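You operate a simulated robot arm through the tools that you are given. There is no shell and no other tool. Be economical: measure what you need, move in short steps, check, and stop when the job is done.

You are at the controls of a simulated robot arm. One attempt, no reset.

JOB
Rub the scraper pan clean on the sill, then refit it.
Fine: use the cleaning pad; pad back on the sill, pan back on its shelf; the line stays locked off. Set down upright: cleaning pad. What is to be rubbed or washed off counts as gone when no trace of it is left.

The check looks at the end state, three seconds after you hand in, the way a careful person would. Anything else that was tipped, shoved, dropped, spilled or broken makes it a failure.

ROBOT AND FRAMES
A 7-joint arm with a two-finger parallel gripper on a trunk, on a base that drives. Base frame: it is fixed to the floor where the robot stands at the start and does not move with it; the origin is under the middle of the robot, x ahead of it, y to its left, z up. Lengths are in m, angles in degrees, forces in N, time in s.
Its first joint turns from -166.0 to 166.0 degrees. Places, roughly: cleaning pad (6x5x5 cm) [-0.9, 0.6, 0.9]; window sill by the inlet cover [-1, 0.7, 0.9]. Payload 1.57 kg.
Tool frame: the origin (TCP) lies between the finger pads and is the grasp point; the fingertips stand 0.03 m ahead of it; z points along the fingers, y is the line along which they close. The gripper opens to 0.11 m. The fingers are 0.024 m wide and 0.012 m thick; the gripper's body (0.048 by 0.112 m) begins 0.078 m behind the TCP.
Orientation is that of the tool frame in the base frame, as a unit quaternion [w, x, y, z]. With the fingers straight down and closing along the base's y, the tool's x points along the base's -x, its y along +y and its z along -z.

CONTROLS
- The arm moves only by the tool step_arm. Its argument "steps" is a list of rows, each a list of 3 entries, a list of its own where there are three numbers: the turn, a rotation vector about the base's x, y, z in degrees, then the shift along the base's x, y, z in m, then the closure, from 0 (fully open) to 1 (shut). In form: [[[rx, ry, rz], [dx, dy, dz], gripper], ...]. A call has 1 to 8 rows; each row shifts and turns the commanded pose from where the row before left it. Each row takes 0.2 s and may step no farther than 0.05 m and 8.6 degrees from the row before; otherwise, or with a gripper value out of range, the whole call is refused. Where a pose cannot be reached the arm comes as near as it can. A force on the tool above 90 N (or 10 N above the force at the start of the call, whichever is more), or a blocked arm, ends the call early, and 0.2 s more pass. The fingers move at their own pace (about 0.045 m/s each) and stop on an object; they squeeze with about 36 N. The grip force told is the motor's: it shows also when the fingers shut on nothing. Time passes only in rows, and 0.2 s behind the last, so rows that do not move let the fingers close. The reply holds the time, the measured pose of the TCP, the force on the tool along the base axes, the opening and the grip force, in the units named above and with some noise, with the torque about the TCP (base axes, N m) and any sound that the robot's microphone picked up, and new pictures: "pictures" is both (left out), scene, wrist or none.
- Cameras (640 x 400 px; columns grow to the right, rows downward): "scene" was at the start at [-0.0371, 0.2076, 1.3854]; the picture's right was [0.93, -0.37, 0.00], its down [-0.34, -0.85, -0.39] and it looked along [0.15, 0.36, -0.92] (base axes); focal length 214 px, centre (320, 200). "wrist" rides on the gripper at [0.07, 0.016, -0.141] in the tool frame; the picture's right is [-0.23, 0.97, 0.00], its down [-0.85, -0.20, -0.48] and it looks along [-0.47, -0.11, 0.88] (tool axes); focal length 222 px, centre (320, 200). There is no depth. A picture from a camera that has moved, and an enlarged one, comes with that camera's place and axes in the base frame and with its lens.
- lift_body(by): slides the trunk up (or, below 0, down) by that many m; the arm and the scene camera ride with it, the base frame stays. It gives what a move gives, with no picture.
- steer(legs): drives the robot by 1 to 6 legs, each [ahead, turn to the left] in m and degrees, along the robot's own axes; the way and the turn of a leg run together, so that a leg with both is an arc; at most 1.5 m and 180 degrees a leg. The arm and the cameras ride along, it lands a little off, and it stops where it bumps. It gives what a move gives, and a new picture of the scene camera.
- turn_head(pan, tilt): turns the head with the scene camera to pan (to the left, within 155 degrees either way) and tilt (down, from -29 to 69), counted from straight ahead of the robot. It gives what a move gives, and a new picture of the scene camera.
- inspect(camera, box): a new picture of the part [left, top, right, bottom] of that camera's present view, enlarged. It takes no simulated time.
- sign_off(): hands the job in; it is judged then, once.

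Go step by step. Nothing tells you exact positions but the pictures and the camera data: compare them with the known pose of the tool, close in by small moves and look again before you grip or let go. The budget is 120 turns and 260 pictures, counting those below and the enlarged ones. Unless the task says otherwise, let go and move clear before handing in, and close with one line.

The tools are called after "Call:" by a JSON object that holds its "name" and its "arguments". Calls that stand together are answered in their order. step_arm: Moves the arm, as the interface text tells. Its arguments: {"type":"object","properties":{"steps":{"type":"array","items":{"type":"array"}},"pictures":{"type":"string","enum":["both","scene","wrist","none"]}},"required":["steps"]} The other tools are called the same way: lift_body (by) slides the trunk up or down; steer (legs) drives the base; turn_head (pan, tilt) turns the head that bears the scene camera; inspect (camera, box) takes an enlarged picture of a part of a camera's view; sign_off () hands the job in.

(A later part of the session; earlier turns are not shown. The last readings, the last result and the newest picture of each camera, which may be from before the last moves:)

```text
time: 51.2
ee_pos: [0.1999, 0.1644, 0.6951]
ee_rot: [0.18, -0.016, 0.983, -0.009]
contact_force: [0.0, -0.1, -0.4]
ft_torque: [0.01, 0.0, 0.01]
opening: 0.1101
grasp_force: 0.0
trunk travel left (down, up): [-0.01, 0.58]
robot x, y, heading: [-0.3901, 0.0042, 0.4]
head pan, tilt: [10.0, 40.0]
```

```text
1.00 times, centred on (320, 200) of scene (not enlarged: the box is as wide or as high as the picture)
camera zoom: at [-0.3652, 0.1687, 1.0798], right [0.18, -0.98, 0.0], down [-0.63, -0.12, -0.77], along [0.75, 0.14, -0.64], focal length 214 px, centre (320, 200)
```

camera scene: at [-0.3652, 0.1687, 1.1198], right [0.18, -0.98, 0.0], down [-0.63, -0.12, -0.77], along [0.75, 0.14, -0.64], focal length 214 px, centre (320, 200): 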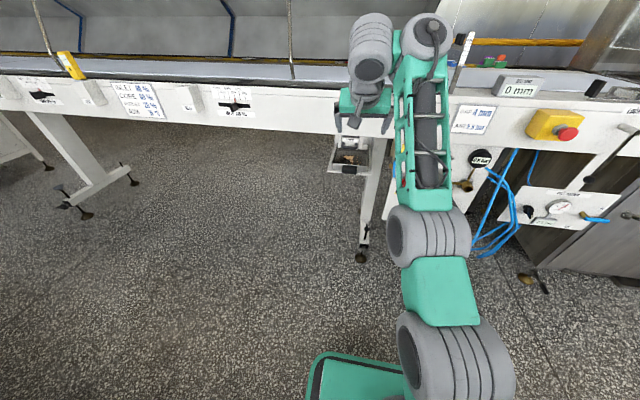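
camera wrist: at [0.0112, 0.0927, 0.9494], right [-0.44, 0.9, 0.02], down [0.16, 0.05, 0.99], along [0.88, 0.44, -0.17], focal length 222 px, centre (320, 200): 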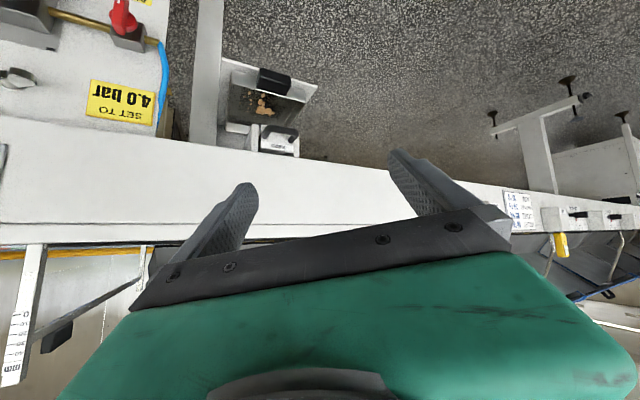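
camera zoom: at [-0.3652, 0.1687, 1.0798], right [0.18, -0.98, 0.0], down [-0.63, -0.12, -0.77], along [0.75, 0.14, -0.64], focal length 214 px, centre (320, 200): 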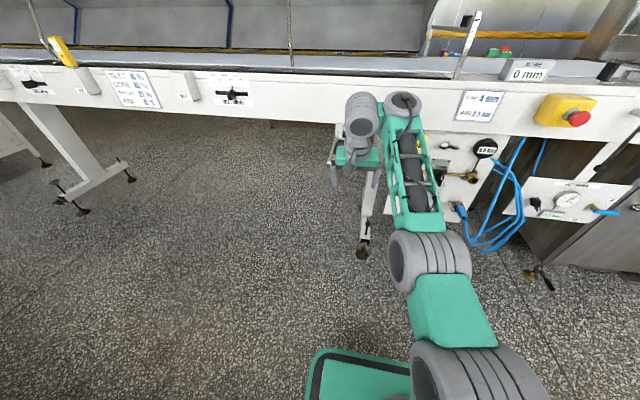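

With a ~20° tilt the tool gets down to z≈0.695. I'll drive forward 0.08 m so the pan comes within easy reach and look.

Call:
{"name": "steer", "arguments": {"legs": [[0.08, 0]]}}

Call:
{"name": "turn_head", "arguments": {"pan": 35, "tilt": 40}}

Call:
{"name": "inspect", "arguments": {"camera": "scene", "box": [360, 60, 560, 200]}}

Call:
{"name": "inspect", "arguments": {"camera": "wrist", "box": [160, 60, 480, 260]}}

```text
time: 52.3
ee_pos: [0.2791, 0.1658, 0.6962]
ee_rot: [0.18, -0.016, 0.984, -0.01]
contact_force: [-0.4, -0.1, -0.2]
ft_torque: [-0.01, -0.01, 0.03]
opening: 0.1099
grasp_force: 0.0
trunk travel left (down, up): [-0.01, 0.58]
robot x, y, heading: [-0.3081, 0.0014, 0.3]
head pan, tilt: [10.0, 40.0]
camera scene: at [-0.2859, 0.1694, 1.0798], right [0.18, -0.98, 0.0], down [-0.63, -0.12, -0.77], along [0.75, 0.14, -0.64], focal length 214 px, centre (320, 200)
```

scene: 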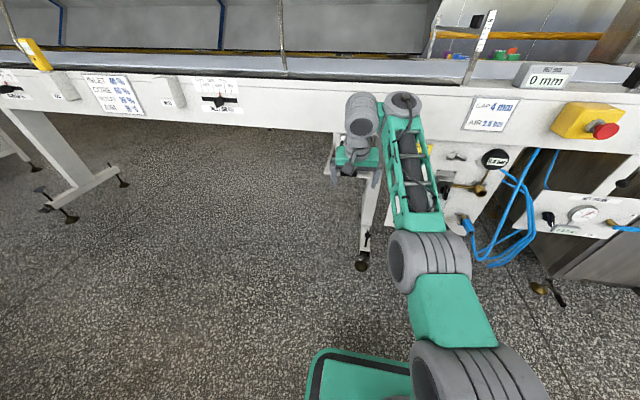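

```text
time: 53.1
ee_pos: [0.2789, 0.165, 0.6945]
ee_rot: [0.18, -0.016, 0.984, -0.01]
contact_force: [-1.1, 0.2, 0.3]
ft_torque: [0.0, 0.01, 0.02]
opening: 0.1102
grasp_force: 0.0
trunk travel left (down, up): [-0.01, 0.58]
robot x, y, heading: [-0.3072, -0.0006, 0.5]
head pan, tilt: [35.0, 40.0]
camera scene: at [-0.3002, 0.2032, 1.0798], right [0.58, -0.81, 0.0], down [-0.52, -0.37, -0.77], along [0.62, 0.44, -0.64], focal length 214 px, centre (320, 200)
```

scene: 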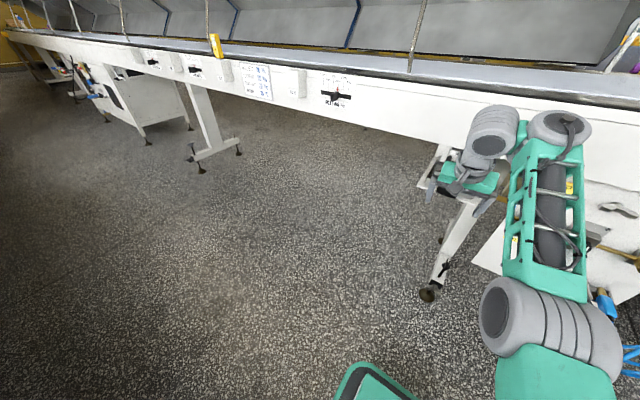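

```text
2.86 times, centred on (460, 130) of scene
camera zoom: at [-0.3002, 0.2032, 1.0798], right [0.58, -0.81, 0.0], down [-0.52, -0.37, -0.77], along [0.62, 0.44, -0.64], focal length 613 px, centre (-80, 400)
```

zoom: 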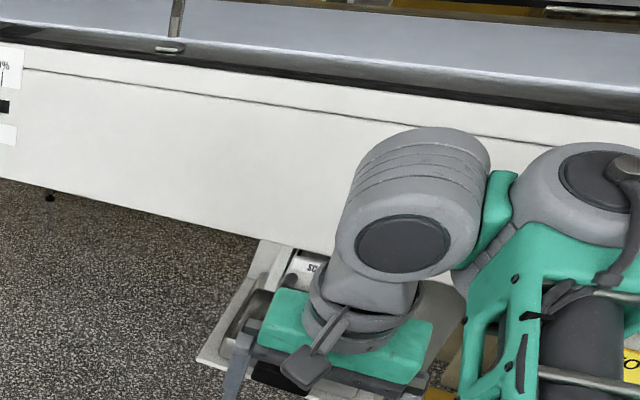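

```text
2.00 times, centred on (320, 160) of wrist
camera zoom: at [0.1633, 0.181, 0.8029], right [0.19, 0.98, 0.06], down [0.64, -0.16, 0.75], along [0.75, -0.1, -0.65], focal length 444 px, centre (320, 280)
```

zoom: 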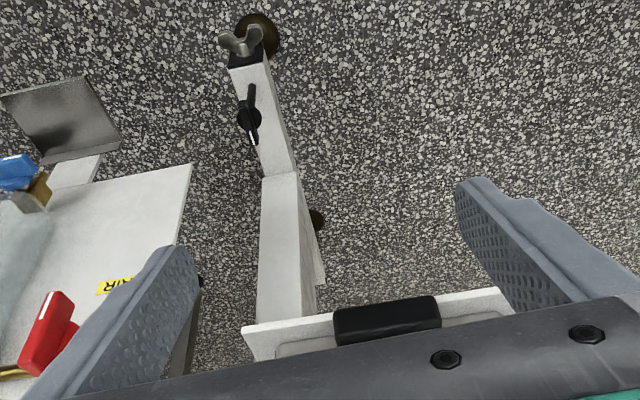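

The grip (6 cm wide) is centred near y≈0.19, x≈0.37, protruding just beyond the shelf edge. I'll centre on it in y, straighten the yaw, and try a bit more tilt for clearance.

Call:
{"name": "step_arm", "arguments": {"steps": [[[0, 0, -1.9], [0, 0.012, 0], 0], [[0, 0, 0], [0, 0.012, 0], 0], [[0, -3, 0], [0.02, 0, 0], 0], [[0, -3, 0], [0.01, 0, 0], 0]], "pictures": "none"}}

Call:
{"name": "inspect", "arguments": {"camera": "scene", "box": [400, 80, 560, 220]}}

Call:
{"name": "inspect", "arguments": {"camera": "wrist", "box": [160, 60, 480, 260]}}

```text
time: 54.1
ee_pos: [0.3234, 0.1969, 0.7195]
ee_rot: [0.227, 0.001, 0.974, -0.014]
contact_force: [-0.1, 0.4, 0.0]
ft_torque: [-0.02, -0.03, -0.01]
opening: 0.1102
grasp_force: 0.1
out of reach, approached as far as the arm can: row 3, 4
trunk travel left (down, up): [-0.01, 0.58]
robot x, y, heading: [-0.3104, 0.0001, 0.7]
head pan, tilt: [35.0, 40.0]
```

```text
2.86 times, centred on (480, 150) of scene
camera zoom: at [-0.3003, 0.2033, 1.0798], right [0.58, -0.81, 0.0], down [-0.52, -0.37, -0.77], along [0.62, 0.44, -0.64], focal length 613 px, centre (-137, 343)
```

zoom: 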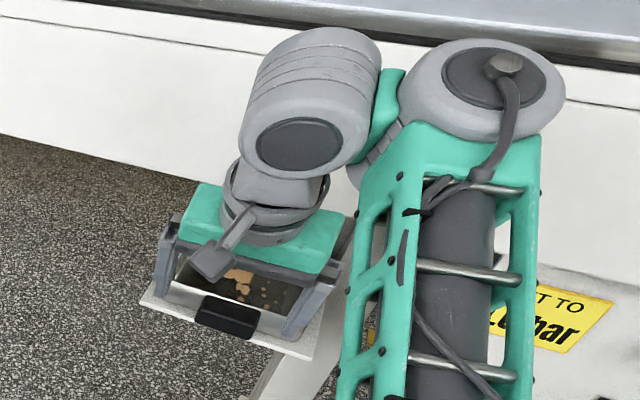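

```text
2.00 times, centred on (320, 160) of wrist
camera zoom: at [0.1985, 0.2165, 0.8151], right [0.21, 0.97, 0.08], down [0.55, -0.18, 0.81], along [0.81, -0.13, -0.58], focal length 444 px, centre (320, 280)
```

zoom: 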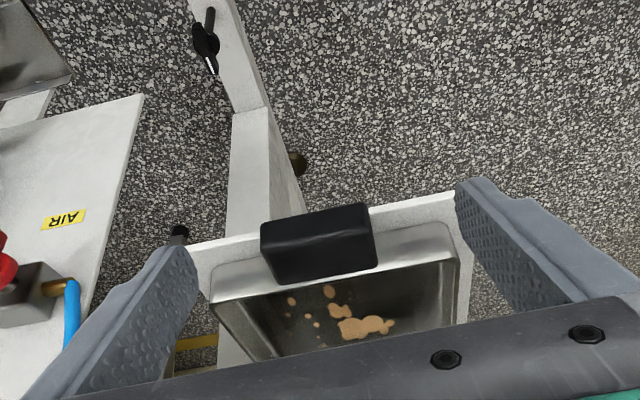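

The view is good: grip between fingers. The arm raises when tilted more, so I'll go back to ~17° and descend above the grip, still short of it in x.

Call:
{"name": "step_arm", "arguments": {"steps": [[[0, 4, 0], [0, -0.003, -0.01], 0], [[0, 4, 0], [0, -0.003, -0.015], 0], [[0, 2, 0], [0, 0, -0.015], 0], [[0, 0, 0], [0, 0, -0.01], 0]], "pictures": "none"}}

Call:
{"name": "inspect", "arguments": {"camera": "scene", "box": [400, 80, 560, 220]}}

Call:
{"name": "inspect", "arguments": {"camera": "wrist", "box": [160, 60, 480, 260]}}

```text
time: 55.1
ee_pos: [0.3232, 0.1914, 0.6694]
ee_rot: [0.145, 0.0, 0.989, -0.012]
contact_force: [0.4, 0.2, 0.2]
ft_torque: [0.01, -0.01, -0.02]
opening: 0.11
grasp_force: 0.0
trunk travel left (down, up): [-0.01, 0.58]
robot x, y, heading: [-0.3084, -0.003, 0.4]
head pan, tilt: [35.0, 40.0]
```

```text
2.86 times, centred on (480, 150) of scene
camera zoom: at [-0.3003, 0.2033, 1.0799], right [0.58, -0.81, 0.0], down [-0.52, -0.37, -0.77], along [0.62, 0.44, -0.64], focal length 613 px, centre (-137, 343)
```

zoom: 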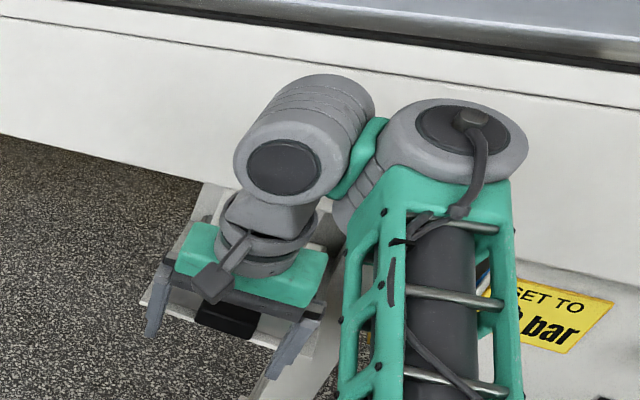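

```text
2.00 times, centred on (320, 160) of wrist
camera zoom: at [0.2162, 0.2105, 0.7847], right [0.22, 0.97, 0.04], down [0.68, -0.18, 0.71], along [0.7, -0.13, -0.7], focal length 444 px, centre (320, 280)
```

zoom: 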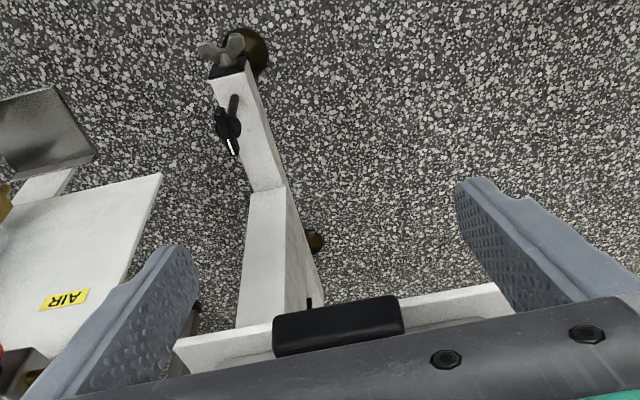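

The low pose is reachable. The shelf edge is at about x≈0.39–0.40, with the grip overhanging it at x≈0.37. I advance in small steps.

Call:
{"name": "step_arm", "arguments": {"steps": [[[0, 0, 0], [0.015, -0.001, 0], 0], [[0, 0, 0], [0.015, -0.001, 0], 0]], "pictures": "none"}}

Call:
{"name": "inspect", "arguments": {"camera": "scene", "box": [400, 80, 560, 220]}}

Call:
{"name": "inspect", "arguments": {"camera": "wrist", "box": [160, 60, 480, 260]}}

```text
time: 55.5
ee_pos: [0.3256, 0.1907, 0.6694]
ee_rot: [0.143, -0.002, 0.99, -0.019]
contact_force: [-67.5, -17.4, -3.7]
ft_torque: [1.67, -6.67, -1.0]
opening: 0.11
grasp_force: 0.0
trunk travel left (down, up): [-0.01, 0.58]
robot x, y, heading: [-0.3133, 0.0036, 0.7]
head pan, tilt: [35.0, 40.0]
stopped in row 1: the force on the tool passed its limit (the readings are from after the stop); the commanded pose is now the measured one
```

```text
2.86 times, centred on (480, 150) of scene
camera zoom: at [-0.3071, 0.2022, 1.0801], right [0.58, -0.81, 0.0], down [-0.52, -0.37, -0.77], along [0.63, 0.45, -0.64], focal length 613 px, centre (-137, 343)
```

zoom: 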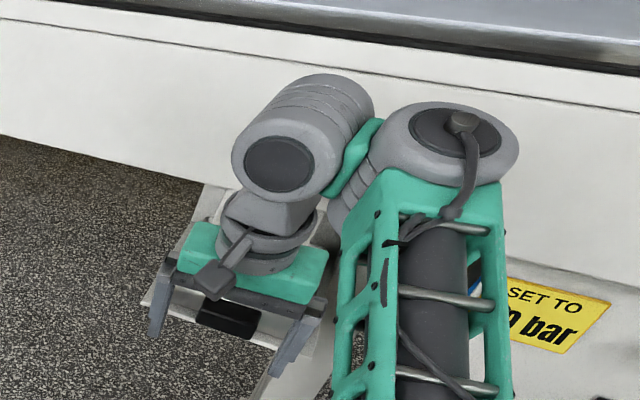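

```text
2.00 times, centred on (320, 160) of wrist
camera zoom: at [0.2196, 0.2106, 0.7852], right [0.22, 0.97, 0.03], down [0.68, -0.17, 0.71], along [0.7, -0.14, -0.71], focal length 444 px, centre (320, 280)
```

zoom: 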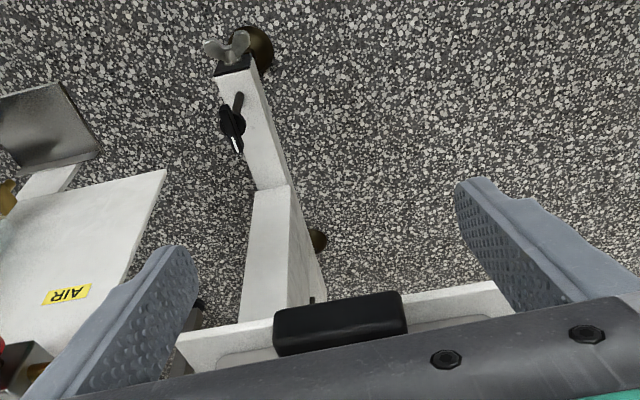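

The wrist housing, which protrudes forward, touched the conveyor face. I back off at once and then try a longer stance (robot further back, more tilt).

Call:
{"name": "step_arm", "arguments": {"steps": [[[0, 0, 0], [-0.02, 0, 0], 0], [[0, 0, 0], [-0.02, 0, 0.02], 0]], "pictures": "none"}}

Call:
{"name": "steer", "arguments": {"legs": [[-0.1, 0]]}}

Call:
{"name": "step_arm", "arguments": {"steps": [[[0, -3, 0], [0.04, 0, 0], 0], [[0, -3, 0], [0.03, 0, 0], 0], [[0, -3, 0], [0.03, 0, 0], 0], [[0, -3, 0], [0.02, 0, 0], 0]], "pictures": "scene"}}

```text
time: 56.1
ee_pos: [0.2902, 0.1922, 0.6844]
ee_rot: [0.14, -0.001, 0.99, -0.018]
contact_force: [-0.1, -0.1, -0.6]
ft_torque: [0.01, 0.01, 0.02]
opening: 0.1102
grasp_force: 0.1
trunk travel left (down, up): [-0.01, 0.58]
robot x, y, heading: [-0.3104, -0.0019, 0.5]
head pan, tilt: [35.0, 40.0]
```

```text
time: 57.3
ee_pos: [0.1891, 0.1908, 0.6847]
ee_rot: [0.14, -0.001, 0.99, -0.017]
contact_force: [-0.4, -0.2, -0.6]
ft_torque: [0.0, 0.02, 0.01]
opening: 0.1101
grasp_force: 0.1
trunk travel left (down, up): [-0.01, 0.58]
robot x, y, heading: [-0.4131, -0.0023, 0.6]
head pan, tilt: [35.0, 40.0]
camera scene: at [-0.4024, 0.2023, 1.0798], right [0.58, -0.81, 0.0], down [-0.52, -0.37, -0.77], along [0.62, 0.45, -0.64], focal length 214 px, centre (320, 200)
```

scene: 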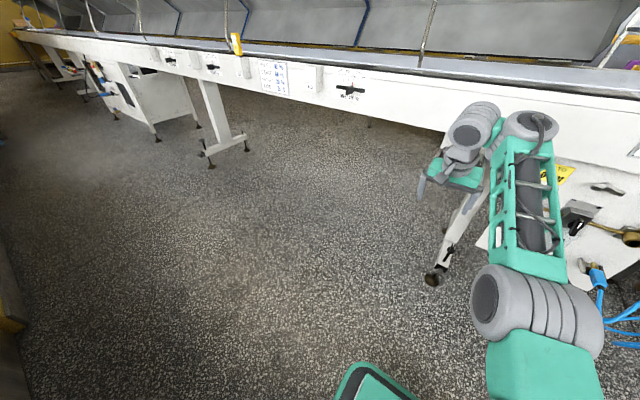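

```text
time: 58.3
ee_pos: [0.2854, 0.1893, 0.6797]
ee_rot: [0.239, 0.002, 0.971, -0.019]
contact_force: [0.9, 0.4, 0.6]
ft_torque: [-0.02, 0.02, -0.02]
opening: 0.1101
grasp_force: 0.1
out of reach, approached as far as the arm can: row 4
trunk travel left (down, up): [-0.01, 0.58]
robot x, y, heading: [-0.411, -0.0006, 0.4]
head pan, tilt: [35.0, 40.0]
camera scene: at [-0.4025, 0.2023, 1.0798], right [0.58, -0.81, 0.0], down [-0.52, -0.37, -0.77], along [0.62, 0.45, -0.64], focal length 214 px, centre (320, 200)
```

scene: 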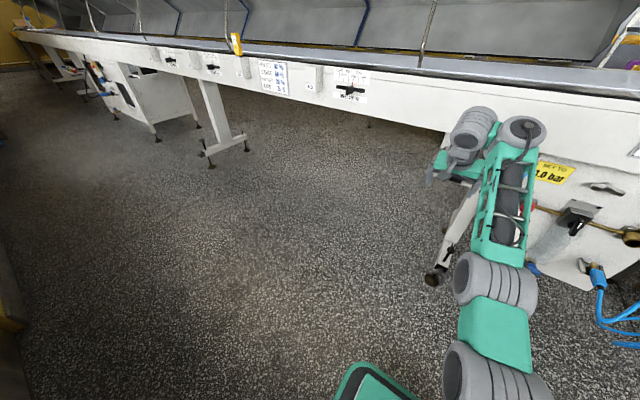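

Reaching out further does allow low and tilted poses. Continue.

Call:
{"name": "step_arm", "arguments": {"steps": [[[0, -2, 0], [0.02, 0, -0.002], 0], [[0, -3, 0], [0.02, 0, -0.002], 0], [[0, -3, 0], [0.02, 0, -0.002], 0]], "pictures": "both"}}

```text
time: 59.1
ee_pos: [0.2945, 0.1881, 0.6794]
ee_rot: [0.26, 0.001, 0.965, -0.018]
contact_force: [-0.3, 0.8, 0.9]
ft_torque: [0.0, -0.01, 0.02]
opening: 0.1098
grasp_force: 0.0
out of reach, approached as far as the arm can: row 1, 2, 3
trunk travel left (down, up): [-0.01, 0.58]
robot x, y, heading: [-0.4108, 0.0003, 0.5]
head pan, tilt: [35.0, 40.0]
camera scene: at [-0.4024, 0.2023, 1.0798], right [0.58, -0.81, 0.0], down [-0.52, -0.37, -0.77], along [0.62, 0.45, -0.64], focal length 214 px, centre (320, 200)
camera wrist: at [0.1642, 0.208, 0.7655], right [0.21, 0.97, 0.08], down [0.5, -0.18, 0.85], along [0.84, -0.14, -0.52], focal length 222 px, centre (320, 200)
```

scene: 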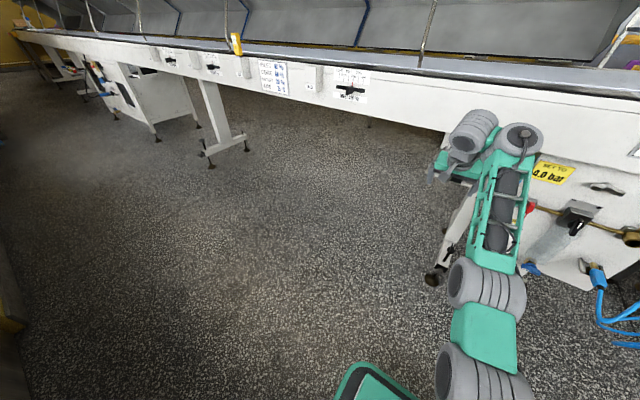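
wrist: 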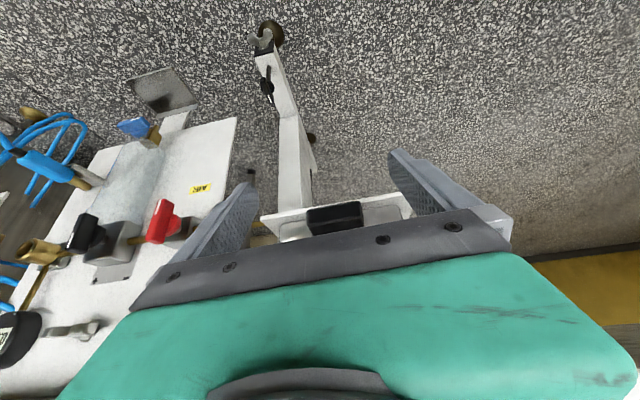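

At full stretch I have 30° tilt at z≈0.68; driving forward 0.06 m with the arm held will bring the fingers beside the grip with the wrist clear of the conveyor.

Call:
{"name": "steer", "arguments": {"legs": [[0.05, 0]]}}

Call:
{"name": "inspect", "arguments": {"camera": "wrist", "box": [160, 100, 480, 300]}}

Call:
{"name": "inspect", "arguments": {"camera": "scene", "box": [400, 70, 560, 210]}}

```text
time: 60.0
ee_pos: [0.3462, 0.1881, 0.6785]
ee_rot: [0.26, 0.002, 0.965, -0.018]
contact_force: [-6.0, 0.4, -1.1]
ft_torque: [-0.01, -0.54, -0.01]
opening: 0.1099
grasp_force: 0.1
trunk travel left (down, up): [-0.01, 0.58]
robot x, y, heading: [-0.3578, -0.0028, 0.3]
head pan, tilt: [35.0, 40.0]
camera scene: at [-0.3513, 0.2028, 1.0798], right [0.58, -0.81, 0.0], down [-0.52, -0.37, -0.77], along [0.62, 0.44, -0.64], focal length 214 px, centre (320, 200)
```

scene: 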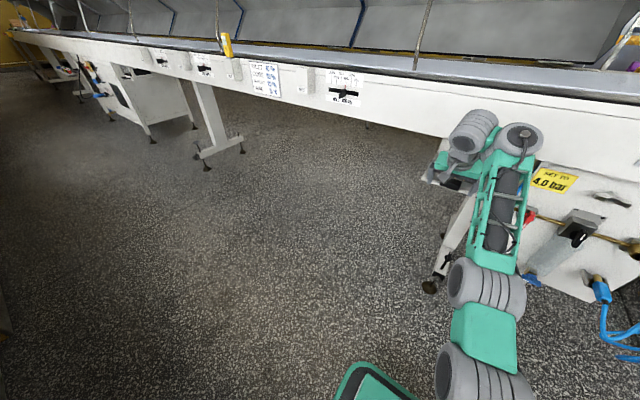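

```text
2.00 times, centred on (320, 200) of wrist
camera zoom: at [0.2154, 0.2082, 0.7658], right [0.21, 0.97, 0.08], down [0.5, -0.18, 0.85], along [0.84, -0.14, -0.52], focal length 444 px, centre (320, 200)
```

zoom: 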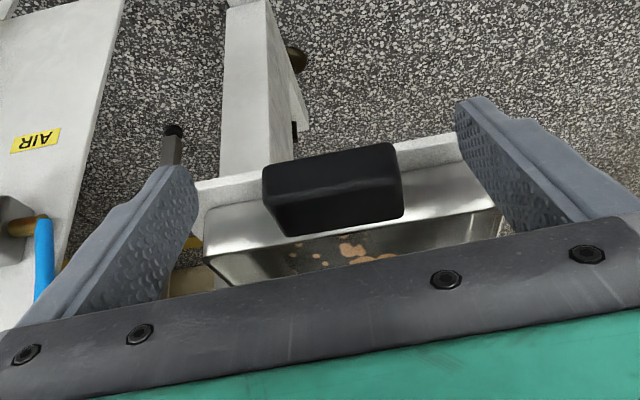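

```text
2.86 times, centred on (480, 140) of scene
camera zoom: at [-0.3513, 0.2028, 1.0798], right [0.58, -0.81, 0.0], down [-0.52, -0.37, -0.77], along [0.62, 0.44, -0.64], focal length 613 px, centre (-137, 371)
```

zoom: 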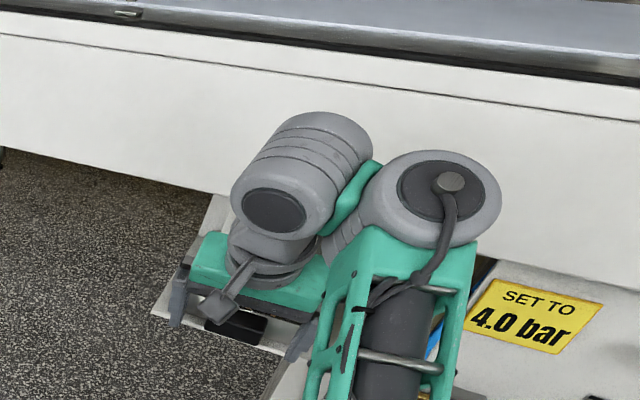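

The wrist housing still just touches (−6 N) before the fingers reach the grip, so a different stance is needed: robot farther along +y, parallel to the conveyor, arm reaching along −y. First I back off and fold the arm to a neutral pose.

Call:
{"name": "steer", "arguments": {"legs": [[-0.05, 0]]}}

Call:
{"name": "step_arm", "arguments": {"steps": [[[0, 4, 0], [-0.04, -0.02, 0.02], 0], [[0, 4, 0], [-0.04, -0.02, 0.02], 0], [[0, 4, 0], [-0.04, -0.02, 0.02], 0], [[0, 4, 0], [-0.04, -0.02, 0.02], 0], [[0, 4, 0], [-0.04, -0.02, 0.02], 0], [[0, 4, 0], [-0.03, -0.02, 0.02], 0], [[0, 4, 0], [0, -0.04, 0.02], 0], [[0, 2, 0], [0, -0.04, 0], 0]], "pictures": "none"}}

```text
time: 61.0
ee_pos: [0.2961, 0.1877, 0.6783]
ee_rot: [0.259, 0.001, 0.966, -0.017]
contact_force: [0.8, 0.0, 0.4]
ft_torque: [-0.01, -0.02, -0.01]
opening: 0.1101
grasp_force: 0.0
trunk travel left (down, up): [-0.01, 0.58]
robot x, y, heading: [-0.4092, 0.0026, 0.5]
head pan, tilt: [35.0, 40.0]
camera scene: at [-0.4016, 0.2023, 1.0798], right [0.58, -0.81, 0.0], down [-0.52, -0.37, -0.77], along [0.62, 0.45, -0.64], focal length 214 px, centre (320, 200)
```

scene: 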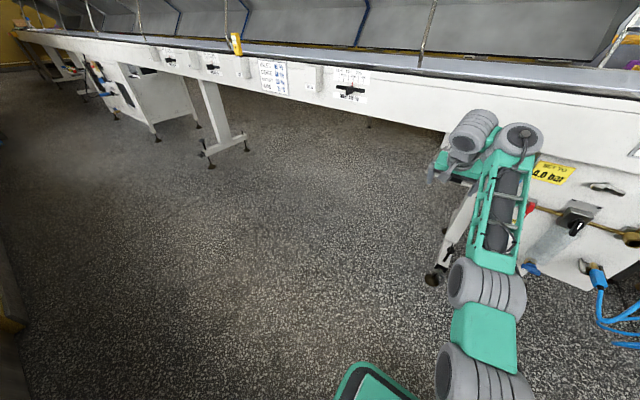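

```text
time: 62.8
ee_pos: [0.0767, -0.0085, 0.8244]
ee_rot: [0.001, -0.004, 1.0, -0.018]
contact_force: [-0.4, 0.9, -0.2]
ft_torque: [-0.01, -0.03, -0.01]
opening: 0.11
grasp_force: 0.1
out of reach, approached as far as the arm can: row 1, 2
trunk travel left (down, up): [-0.01, 0.58]
robot x, y, heading: [-0.4111, 0.0002, 0.6]
head pan, tilt: [35.0, 40.0]
```

Arm is folded. I'll drive: forward a bit, turn left, go along the aisle to y≈0.85, and turn back to face the conveyor.

Call:
{"name": "steer", "arguments": {"legs": [[0.1, 0], [0, 90], [0.85, 0], [0, -90]]}}

```text
time: 75.8
ee_pos: [0.1515, 0.8597, 0.8247]
ee_rot: [0.0, -0.009, 1.0, -0.017]
contact_force: [0.2, 0.3, -0.4]
ft_torque: [0.01, 0.02, 0.03]
opening: 0.1098
grasp_force: 0.1
trunk travel left (down, up): [-0.01, 0.58]
robot x, y, heading: [-0.3336, 0.8654, 1.2]
head pan, tilt: [35.0, 40.0]
camera scene: at [-0.3287, 1.065, 1.0798], right [0.59, -0.81, 0.0], down [-0.52, -0.38, -0.77], along [0.62, 0.45, -0.64], focal length 214 px, centre (320, 200)
```

scene: 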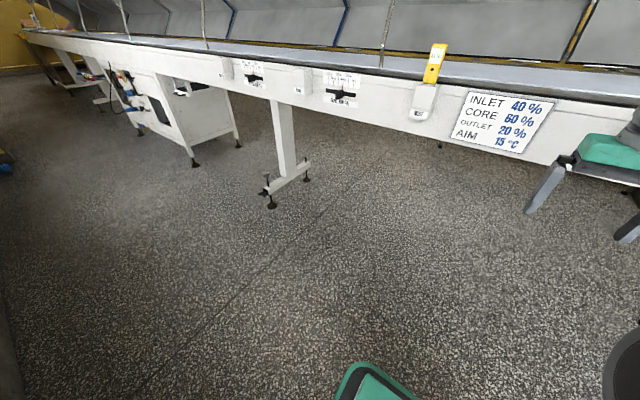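

Now swing the arm to the robot's right (toward −y), keeping the tool's orientation.

Call:
{"name": "step_arm", "arguments": {"steps": [[[0, 0, 0], [-0.005, -0.048, 0], 0], [[0, 0, 0], [-0.008, -0.048, 0], 0], [[0, 0, 0], [-0.012, -0.048, 0], 0], [[0, 0, 0], [-0.015, -0.046, 0], 0], [[0, 0, 0], [-0.018, -0.046, 0], 0], [[0, 0, 0], [-0.02, -0.045, 0], 0], [[0, 0, 0], [-0.02, -0.045, 0], 0], [[0, 0, 0], [-0.02, -0.045, 0], 0]], "pictures": "none"}}

Call:
{"name": "step_arm", "arguments": {"steps": [[[0, 0, 0], [-0.025, -0.043, 0], 0], [[0, 0, 0], [-0.025, -0.043, 0], 0], [[0, 0, 0], [-0.025, -0.043, 0], 0], [[0, 0, 0], [-0.02, -0.043, -0.01], 0], [[0, 0, 0], [-0.02, -0.043, -0.01], 0]], "pictures": "none"}}

Call:
{"name": "turn_head", "arguments": {"pan": -45, "tilt": 40}}

```text
time: 77.6
ee_pos: [0.0364, 0.489, 0.8272]
ee_rot: [0.002, -0.007, 1.0, -0.019]
contact_force: [-0.4, -0.1, 0.7]
ft_torque: [-0.03, -0.04, -0.03]
opening: 0.1101
grasp_force: 0.1
trunk travel left (down, up): [-0.01, 0.58]
robot x, y, heading: [-0.3333, 0.8634, 1.4]
head pan, tilt: [35.0, 40.0]
```

```text
time: 78.8
ee_pos: [-0.0912, 0.3382, 0.7728]
ee_rot: [0.002, -0.007, 1.0, -0.017]
contact_force: [1.3, 0.2, 0.5]
ft_torque: [-0.01, 0.03, 0.04]
opening: 0.1102
grasp_force: 0.1
out of reach, approached as far as the arm can: row 1, 2, 3, 4, 5
trunk travel left (down, up): [-0.01, 0.58]
robot x, y, heading: [-0.3356, 0.8661, 1.2]
head pan, tilt: [35.0, 40.0]
```

```text
time: 80.3
ee_pos: [-0.0918, 0.3391, 0.7737]
ee_rot: [0.001, -0.008, 1.0, -0.018]
contact_force: [-0.1, 0.1, -0.7]
ft_torque: [0.0, -0.03, 0.0]
opening: 0.11
grasp_force: 0.1
trunk travel left (down, up): [-0.01, 0.58]
robot x, y, heading: [-0.3361, 0.8613, 1.1]
head pan, tilt: [-45.0, 40.0]
camera scene: at [-0.3362, 0.9558, 1.0799], right [-0.69, -0.72, 0.0], down [-0.46, 0.45, -0.77], along [0.55, -0.53, -0.64], focal length 214 px, centre (320, 200)
```

scene: 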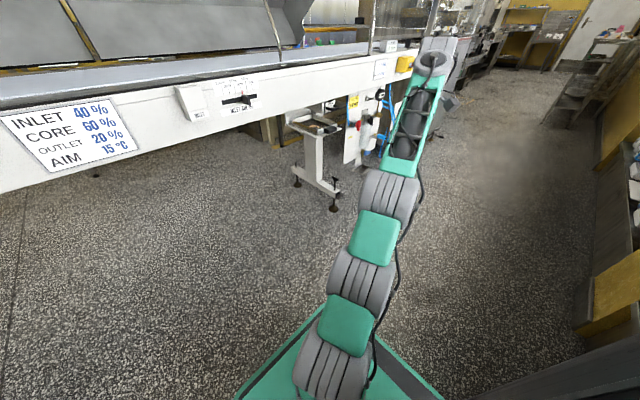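

The arm is now along −y. I probe whether the needed lateral tilt (~20° about y) is available here.

Call:
{"name": "step_arm", "arguments": {"steps": [[[0, -5, 0], [0.01, 0, 0], 0], [[0, -5, 0], [0.01, 0, 0], 0], [[0, -5, 0], [0.01, 0, -0.01], 0], [[0, -5, 0], [0.01, 0, -0.02], 0], [[0, 0, 0], [0.01, 0, -0.03], 0]], "pictures": "both"}}

```text
time: 81.5
ee_pos: [-0.0409, 0.3384, 0.7158]
ee_rot: [0.176, -0.005, 0.984, -0.019]
contact_force: [-0.1, 1.2, -0.1]
ft_torque: [-0.06, 0.02, 0.02]
opening: 0.1103
grasp_force: 0.2
trunk travel left (down, up): [-0.01, 0.58]
robot x, y, heading: [-0.3354, 0.8636, 1.2]
head pan, tilt: [-45.0, 40.0]
camera scene: at [-0.3363, 0.9559, 1.0799], right [-0.69, -0.72, 0.0], down [-0.46, 0.45, -0.77], along [0.55, -0.53, -0.64], focal length 214 px, centre (320, 200)
camera wrist: at [-0.1555, 0.3583, 0.824], right [0.21, 0.98, 0.04], down [0.64, -0.17, 0.75], along [0.74, -0.13, -0.66], focal length 222 px, centre (320, 200)
```

scene: 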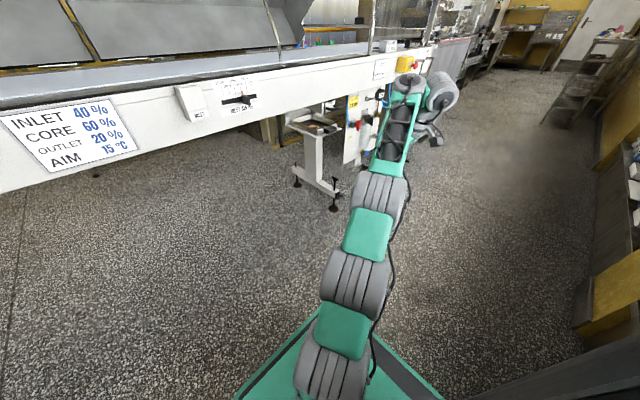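
wrist: 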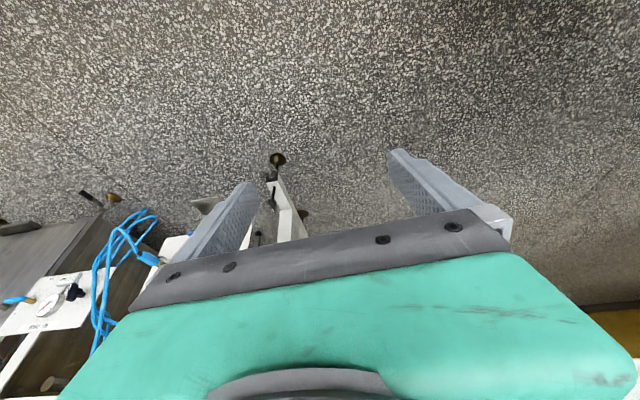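

The lateral tilt works well here with plenty of freedom. I'll tilt further to about 45° and lower.

Call:
{"name": "step_arm", "arguments": {"steps": [[[0, -5, 0], [0.01, 0, -0.005], 0], [[0, -5, 0], [0.01, 0, -0.005], 0], [[0, -5, 0], [0.01, 0, -0.01], 0], [[0, -5, 0], [0.01, 0, -0.01], 0], [[0, -5, 0], [0.01, 0, -0.01], 0]], "pictures": "both"}}

```text
time: 82.7
ee_pos: [0.0164, 0.3303, 0.707]
ee_rot: [0.266, 0.006, 0.963, -0.042]
contact_force: [0.1, -0.4, -0.6]
ft_torque: [0.02, 0.0, 0.01]
opening: 0.11
grasp_force: 0.1
out of reach, approached as far as the arm can: row 2, 3, 4, 5
trunk travel left (down, up): [-0.01, 0.58]
robot x, y, heading: [-0.3387, 0.8601, 1.2]
head pan, tilt: [-45.0, 40.0]
camera scene: at [-0.3362, 0.9558, 1.0799], right [-0.69, -0.72, 0.0], down [-0.46, 0.45, -0.77], along [0.55, -0.53, -0.64], focal length 214 px, centre (320, 200)
camera wrist: at [-0.1151, 0.3572, 0.7911], right [0.23, 0.97, 0.04], down [0.48, -0.15, 0.86], along [0.85, -0.18, -0.5], focal length 222 px, centre (320, 200)
```

scene: 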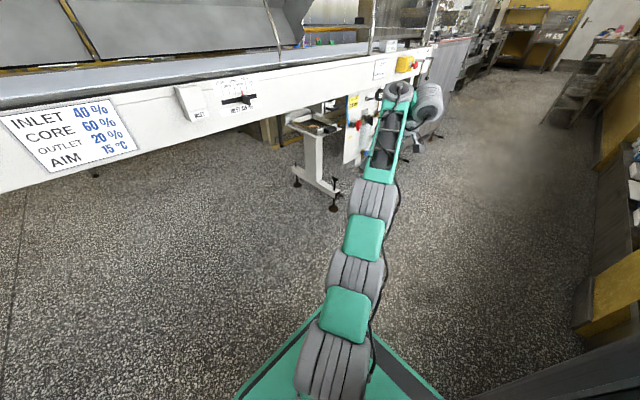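
wrist: 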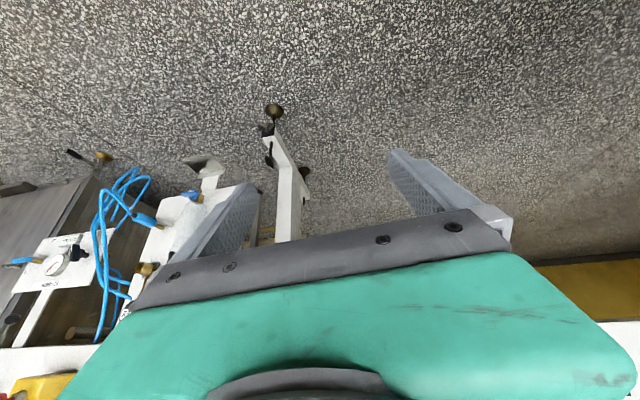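

Tilt limit here is ~31°. I probe whether moving further toward −y relative to the robot gives more tilt.

Call:
{"name": "step_arm", "arguments": {"steps": [[[0, 0, 0], [-0.04, -0.02, 0], 0], [[0, 0, 0], [-0.04, -0.02, 0], 0], [[0, -3, 0], [-0.02, -0.02, -0.005], 0], [[0, -3, 0], [-0.01, -0.01, -0.01], 0], [[0, -3, 0], [0, 0, -0.01], 0]], "pictures": "scene"}}

```text
time: 83.9
ee_pos: [-0.037, 0.2883, 0.6801]
ee_rot: [0.26, 0.019, 0.963, -0.066]
contact_force: [0.2, -0.2, 1.0]
ft_torque: [0.02, 0.0, 0.0]
opening: 0.1095
grasp_force: 0.0
out of reach, approached as far as the arm can: row 1, 2, 3, 4, 5
trunk travel left (down, up): [-0.01, 0.58]
robot x, y, heading: [-0.3361, 0.8587, 0.9]
head pan, tilt: [-45.0, 40.0]
camera scene: at [-0.3363, 0.9559, 1.0799], right [-0.69, -0.72, 0.0], down [-0.46, 0.45, -0.77], along [0.55, -0.53, -0.64], focal length 214 px, centre (320, 200)
```

scene: 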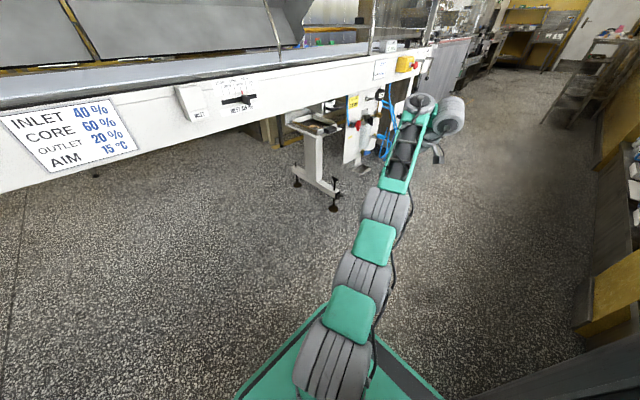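

Pose limits are clear: about 28–30° tilt at z≈0.68 works around (0.33, −0.55) relative to the robot. I square the tool there, then will drive so that the grip falls at that spot.

Call:
{"name": "step_arm", "arguments": {"steps": [[[3, 1, 2], [0.015, 0.01, 0.005], 0], [[3.5, 1, 2], [0.015, 0.01, 0.005], 0], [[0, 0, 0], [0, 0, 0], 0]], "pictures": "none"}}

```text
time: 84.7
ee_pos: [0.0013, 0.3167, 0.6659]
ee_rot: [0.25, 0.004, 0.968, -0.021]
contact_force: [0.9, -0.6, -1.0]
ft_torque: [0.0, 0.0, 0.02]
opening: 0.1099
grasp_force: 0.0
out of reach, approached as far as the arm can: row 1, 2
trunk travel left (down, up): [-0.01, 0.58]
robot x, y, heading: [-0.332, 0.8664, 0.9]
head pan, tilt: [-45.0, 40.0]
```

Pose is good (z 0.666, tilt 29°). Drive diagonally so the gripper comes in front of the grip, stopping ~6 cm short.

Call:
{"name": "steer", "arguments": {"legs": [[0, -23], [0.325, 0], [0, 22.5]]}}

Call:
{"name": "inspect", "arguments": {"camera": "wrist", "box": [160, 100, 480, 300]}}

```text
time: 89.2
ee_pos: [0.3069, 0.1932, 0.6661]
ee_rot: [0.251, 0.008, 0.968, -0.023]
contact_force: [-0.6, 0.0, -1.2]
ft_torque: [-0.04, 0.0, -0.04]
opening: 0.1101
grasp_force: 0.1
trunk travel left (down, up): [-0.01, 0.58]
robot x, y, heading: [-0.0266, 0.7416, 0.9]
head pan, tilt: [-45.0, 40.0]
camera scene: at [-0.0272, 0.8338, 1.0799], right [-0.7, -0.72, 0.0], down [-0.46, 0.45, -0.77], along [0.55, -0.54, -0.64], focal length 214 px, centre (320, 200)
```

scene: 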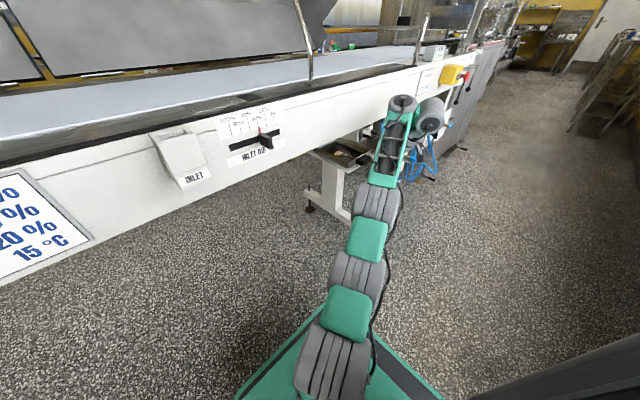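

```text
2.00 times, centred on (320, 200) of wrist
camera zoom: at [0.1767, 0.2162, 0.7569], right [0.22, 0.97, 0.07], down [0.51, -0.18, 0.84], along [0.83, -0.15, -0.54], focal length 444 px, centre (320, 200)
```

zoom: 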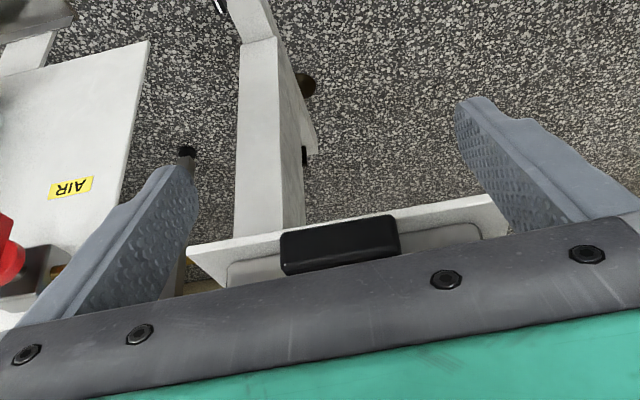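

Well lined up. Creep forward 0.045 m by driving and check force.

Call:
{"name": "steer", "arguments": {"legs": [[0.045, 0]]}}

Call:
{"name": "inspect", "arguments": {"camera": "wrist", "box": [160, 100, 480, 300]}}

Call:
{"name": "inspect", "arguments": {"camera": "scene", "box": [300, 60, 480, 200]}}

```text
time: 90.2
ee_pos: [0.3484, 0.193, 0.667]
ee_rot: [0.249, 0.009, 0.968, -0.021]
contact_force: [-19.7, -4.5, -6.3]
ft_torque: [0.52, -2.02, -0.22]
opening: 0.1102
grasp_force: 0.1
trunk travel left (down, up): [-0.01, 0.58]
robot x, y, heading: [0.0184, 0.7421, 0.5]
head pan, tilt: [-45.0, 40.0]
camera scene: at [0.0166, 0.8337, 1.0798], right [-0.7, -0.71, 0.0], down [-0.46, 0.45, -0.77], along [0.55, -0.54, -0.64], focal length 214 px, centre (320, 200)
```

scene: 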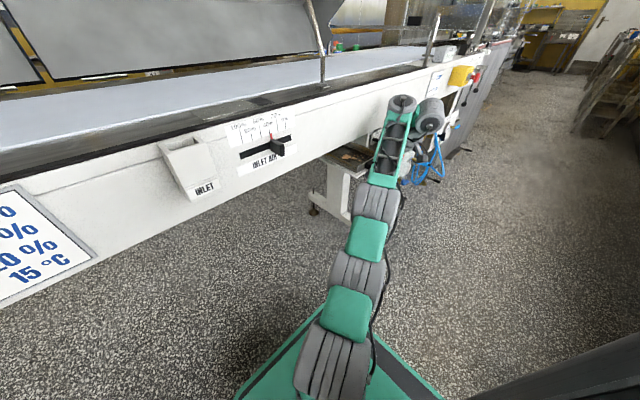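

```text
2.00 times, centred on (320, 200) of wrist
camera zoom: at [0.2198, 0.2158, 0.7561], right [0.23, 0.97, 0.07], down [0.51, -0.18, 0.84], along [0.83, -0.15, -0.54], focal length 444 px, centre (320, 200)
```

zoom: 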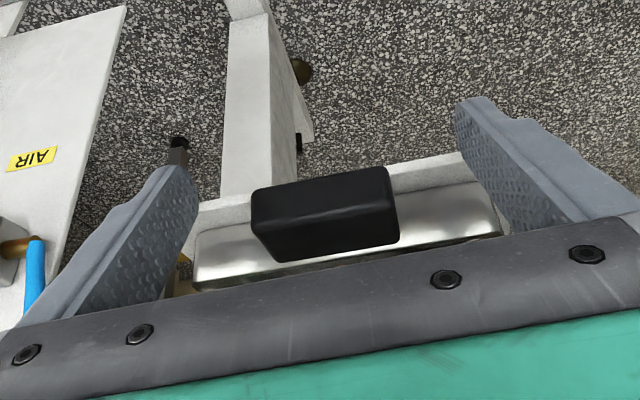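

```text
2.86 times, centred on (390, 130) of scene
camera zoom: at [0.0166, 0.8337, 1.0798], right [-0.7, -0.71, 0.0], down [-0.46, 0.45, -0.77], along [0.55, -0.54, -0.64], focal length 613 px, centre (120, 400)
```

zoom: 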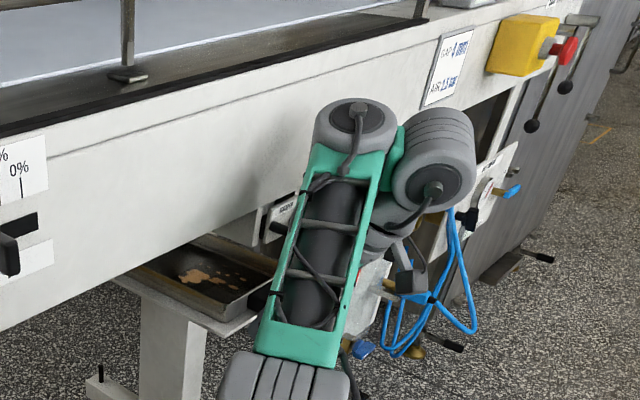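

The torque shows the contact is ~0.1 m above the TCP: the gripper body is touching the scraper's U-handle (front x≈0.32, z≈0.765), not the conveyor. I need ≥40° tilt to pass under it; I back off and probe for more tilt at longer reach.

Call:
{"name": "steer", "arguments": {"legs": [[-0.2, 0]]}}

Call:
{"name": "step_arm", "arguments": {"steps": [[[0, 0, 0], [0.02, -0.035, 0], 0], [[0, 0, 0], [0.02, -0.035, 0], 0], [[0, 0, 0], [0.02, -0.035, 0], 0]], "pictures": "none"}}

Call:
{"name": "step_arm", "arguments": {"steps": [[[0, -4, 0], [0, 0, 0], 0], [[0, -4, 0], [0, 0, 0], 0], [[0, -4, 0], [0, 0, 0], 0]], "pictures": "none"}}

```text
time: 91.8
ee_pos: [0.1504, 0.1919, 0.6669]
ee_rot: [0.249, 0.008, 0.968, -0.022]
contact_force: [0.3, 0.2, 0.4]
ft_torque: [0.0, -0.02, 0.02]
opening: 0.11
grasp_force: 0.1
trunk travel left (down, up): [-0.01, 0.58]
robot x, y, heading: [-0.1834, 0.7391, 0.8]
head pan, tilt: [-45.0, 40.0]
camera scene: at [-0.183, 0.8322, 1.0799], right [-0.7, -0.72, 0.0], down [-0.46, 0.45, -0.77], along [0.55, -0.54, -0.64], focal length 214 px, centre (320, 200)
```

scene: 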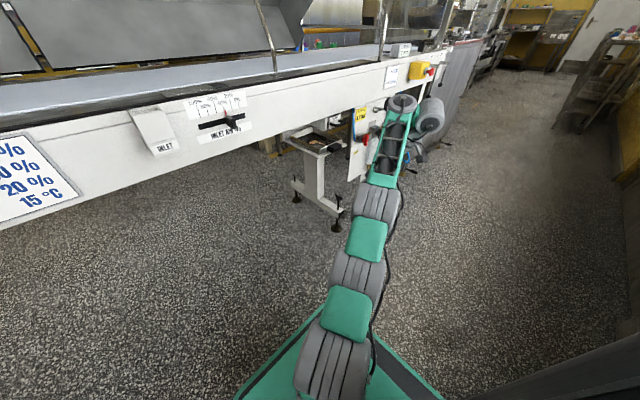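

```text
time: 92.5
ee_pos: [0.1754, 0.1784, 0.6431]
ee_rot: [0.25, 0.007, 0.968, -0.022]
contact_force: [0.2, 0.0, -0.5]
ft_torque: [-0.02, -0.01, -0.02]
opening: 0.1099
grasp_force: 0.0
out of reach, approached as far as the arm can: row 1, 2, 3
trunk travel left (down, up): [-0.01, 0.58]
robot x, y, heading: [-0.1854, 0.7401, 0.6]
head pan, tilt: [-45.0, 40.0]
```

```text
time: 93.3
ee_pos: [0.1819, 0.184, 0.6418]
ee_rot: [0.26, 0.01, 0.965, -0.028]
contact_force: [0.4, -0.7, -0.2]
ft_torque: [0.0, -0.03, -0.02]
opening: 0.11
grasp_force: 0.0
out of reach, approached as far as the arm can: row 1, 2, 3
trunk travel left (down, up): [-0.01, 0.58]
robot x, y, heading: [-0.1823, 0.7412, 0.7]
head pan, tilt: [-45.0, 40.0]
```

At long reach the arm is at full stretch. I probe the opposite: closer in, with pure lateral tilt.

Call:
{"name": "step_arm", "arguments": {"steps": [[[0, 0, 0], [-0.03, 0.03, 0.01], 0], [[0, 0, 0], [-0.03, 0.03, 0.01], 0], [[0, 0, 0], [-0.03, 0.03, 0], 0], [[0, 0, 0], [-0.02, 0.03, 0], 0]], "pictures": "none"}}

Call:
{"name": "step_arm", "arguments": {"steps": [[[0, -4, 0], [0, 0, 0], 0], [[0, -4, 0], [0, 0, 0], 0], [[0, -4, 0], [0, 0, 0], 0], [[0, -4, 0], [0, 0, 0], 0]], "pictures": "scene"}}

```text
time: 94.3
ee_pos: [0.0807, 0.2884, 0.6946]
ee_rot: [0.248, 0.013, 0.968, -0.031]
contact_force: [0.2, 0.8, -0.1]
ft_torque: [0.01, -0.01, 0.02]
opening: 0.11
grasp_force: 0.0
out of reach, approached as far as the arm can: row 1, 2, 3, 4
trunk travel left (down, up): [-0.01, 0.58]
robot x, y, heading: [-0.1868, 0.7399, 0.7]
head pan, tilt: [-45.0, 40.0]
```

```text
time: 95.3
ee_pos: [0.0808, 0.2872, 0.6949]
ee_rot: [0.247, 0.012, 0.968, -0.031]
contact_force: [-0.3, -0.4, 0.4]
ft_torque: [0.02, 0.02, 0.02]
opening: 0.1102
grasp_force: 0.0
out of reach, approached as far as the arm can: row 1, 2, 3, 4
trunk travel left (down, up): [-0.01, 0.58]
robot x, y, heading: [-0.1821, 0.7383, 0.6]
head pan, tilt: [-45.0, 40.0]
camera scene: at [-0.1831, 0.8322, 1.0799], right [-0.7, -0.72, 0.0], down [-0.46, 0.45, -0.77], along [0.55, -0.54, -0.64], focal length 214 px, centre (320, 200)
```

scene: 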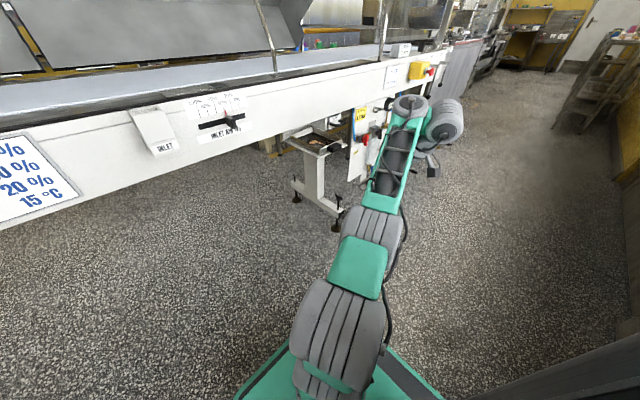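

A wrist joint limit caps the tilt. Since the gripper is symmetric, I'll try the other wrist solution: tool vertical, rotated 180° about vertical, then tilt again.

Call:
{"name": "step_arm", "arguments": {"steps": [[[0, 7, 0], [-0.01, 0.01, 0.02], 0], [[0, 7, 0], [-0.01, 0.01, 0.02], 0], [[0, 7, 0], [-0.01, 0.01, 0.02], 0], [[0, 7, 0], [-0.01, 0, 0.02], 0], [[0, 0, -8.2], [0, 0, 0], 0], [[0, 0, -8.2], [0, 0, 0], 0], [[0, 0, -8.2], [0, 0, 0], 0], [[0, 0, -8.2], [0, 0, 0], 0]], "pictures": "none"}}

Call:
{"name": "step_arm", "arguments": {"steps": [[[0, 0, -8.2], [0, 0, 0], 0], [[0, 0, -8.2], [0, 0, 0], 0], [[0, 0, -8.2], [0, 0, 0], 0], [[0, 0, -8.2], [0, 0, 0], 0], [[0, 0, -8.2], [0, 0, 0], 0], [[0, 0, -8.2], [0, 0, 0], 0], [[0, 0, -8.2], [0, 0, 0], 0], [[0, 0, -8.2], [0, 0, 0], 0]], "pictures": "scene"}}

Call:
{"name": "step_arm", "arguments": {"steps": [[[0, 0, -8.2], [0, 0, 0], 0], [[0, 0, -8.2], [0, 0, 0], 0], [[0, 0, -8.2], [0, 0, 0], 0], [[0, 0, -8.2], [0, 0, 0], 0], [[0, 0, -8.2], [0, 0, 0], 0], [[0, 0, -8.2], [0, 0, 0], 0], [[0, 0, -8.2], [0, 0, 0], 0], [[0, 0, -8.2], [0, 0, 0], 0]], "pictures": "scene"}}

```text
time: 97.2
ee_pos: [0.0405, 0.3178, 0.7756]
ee_rot: [-0.003, 0.288, 0.957, -0.033]
contact_force: [0.0, -0.4, -0.3]
ft_torque: [0.01, -0.01, 0.02]
opening: 0.11
grasp_force: 0.1
trunk travel left (down, up): [-0.01, 0.58]
robot x, y, heading: [-0.1859, 0.7329, 0.7]
head pan, tilt: [-45.0, 40.0]
```

```text
time: 99.0
ee_pos: [0.0405, 0.318, 0.7767]
ee_rot: [-0.021, 0.759, 0.65, -0.026]
contact_force: [-0.1, 0.5, 0.9]
ft_torque: [0.0, 0.0, -0.01]
opening: 0.1099
grasp_force: 0.1
trunk travel left (down, up): [-0.01, 0.58]
robot x, y, heading: [-0.1853, 0.741, 0.7]
head pan, tilt: [-45.0, 40.0]
camera scene: at [-0.1831, 0.8322, 1.0799], right [-0.7, -0.72, 0.0], down [-0.46, 0.45, -0.77], along [0.55, -0.54, -0.64], focal length 214 px, centre (320, 200)
```

scene: 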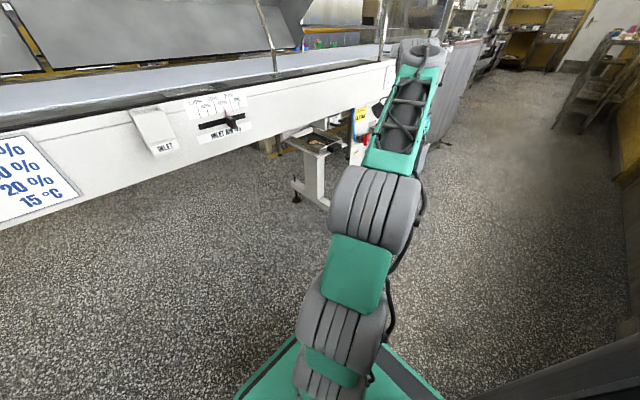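

```text
time: 100.8
ee_pos: [0.0403, 0.3176, 0.7758]
ee_rot: [-0.032, 0.99, 0.134, -0.01]
contact_force: [0.2, -0.5, 0.3]
ft_torque: [0.0, 0.0, 0.01]
opening: 0.11
grasp_force: 0.0
trunk travel left (down, up): [-0.01, 0.58]
robot x, y, heading: [-0.183, 0.7371, 0.7]
head pan, tilt: [-45.0, 40.0]
camera scene: at [-0.183, 0.8322, 1.0799], right [-0.7, -0.72, 0.0], down [-0.46, 0.45, -0.77], along [0.55, -0.54, -0.64], focal length 214 px, centre (320, 200)
```

scene: 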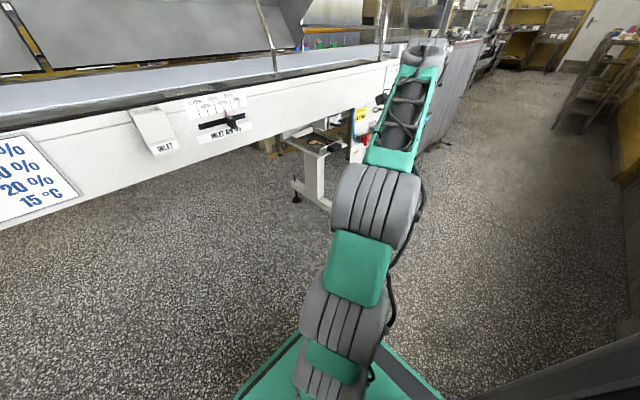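

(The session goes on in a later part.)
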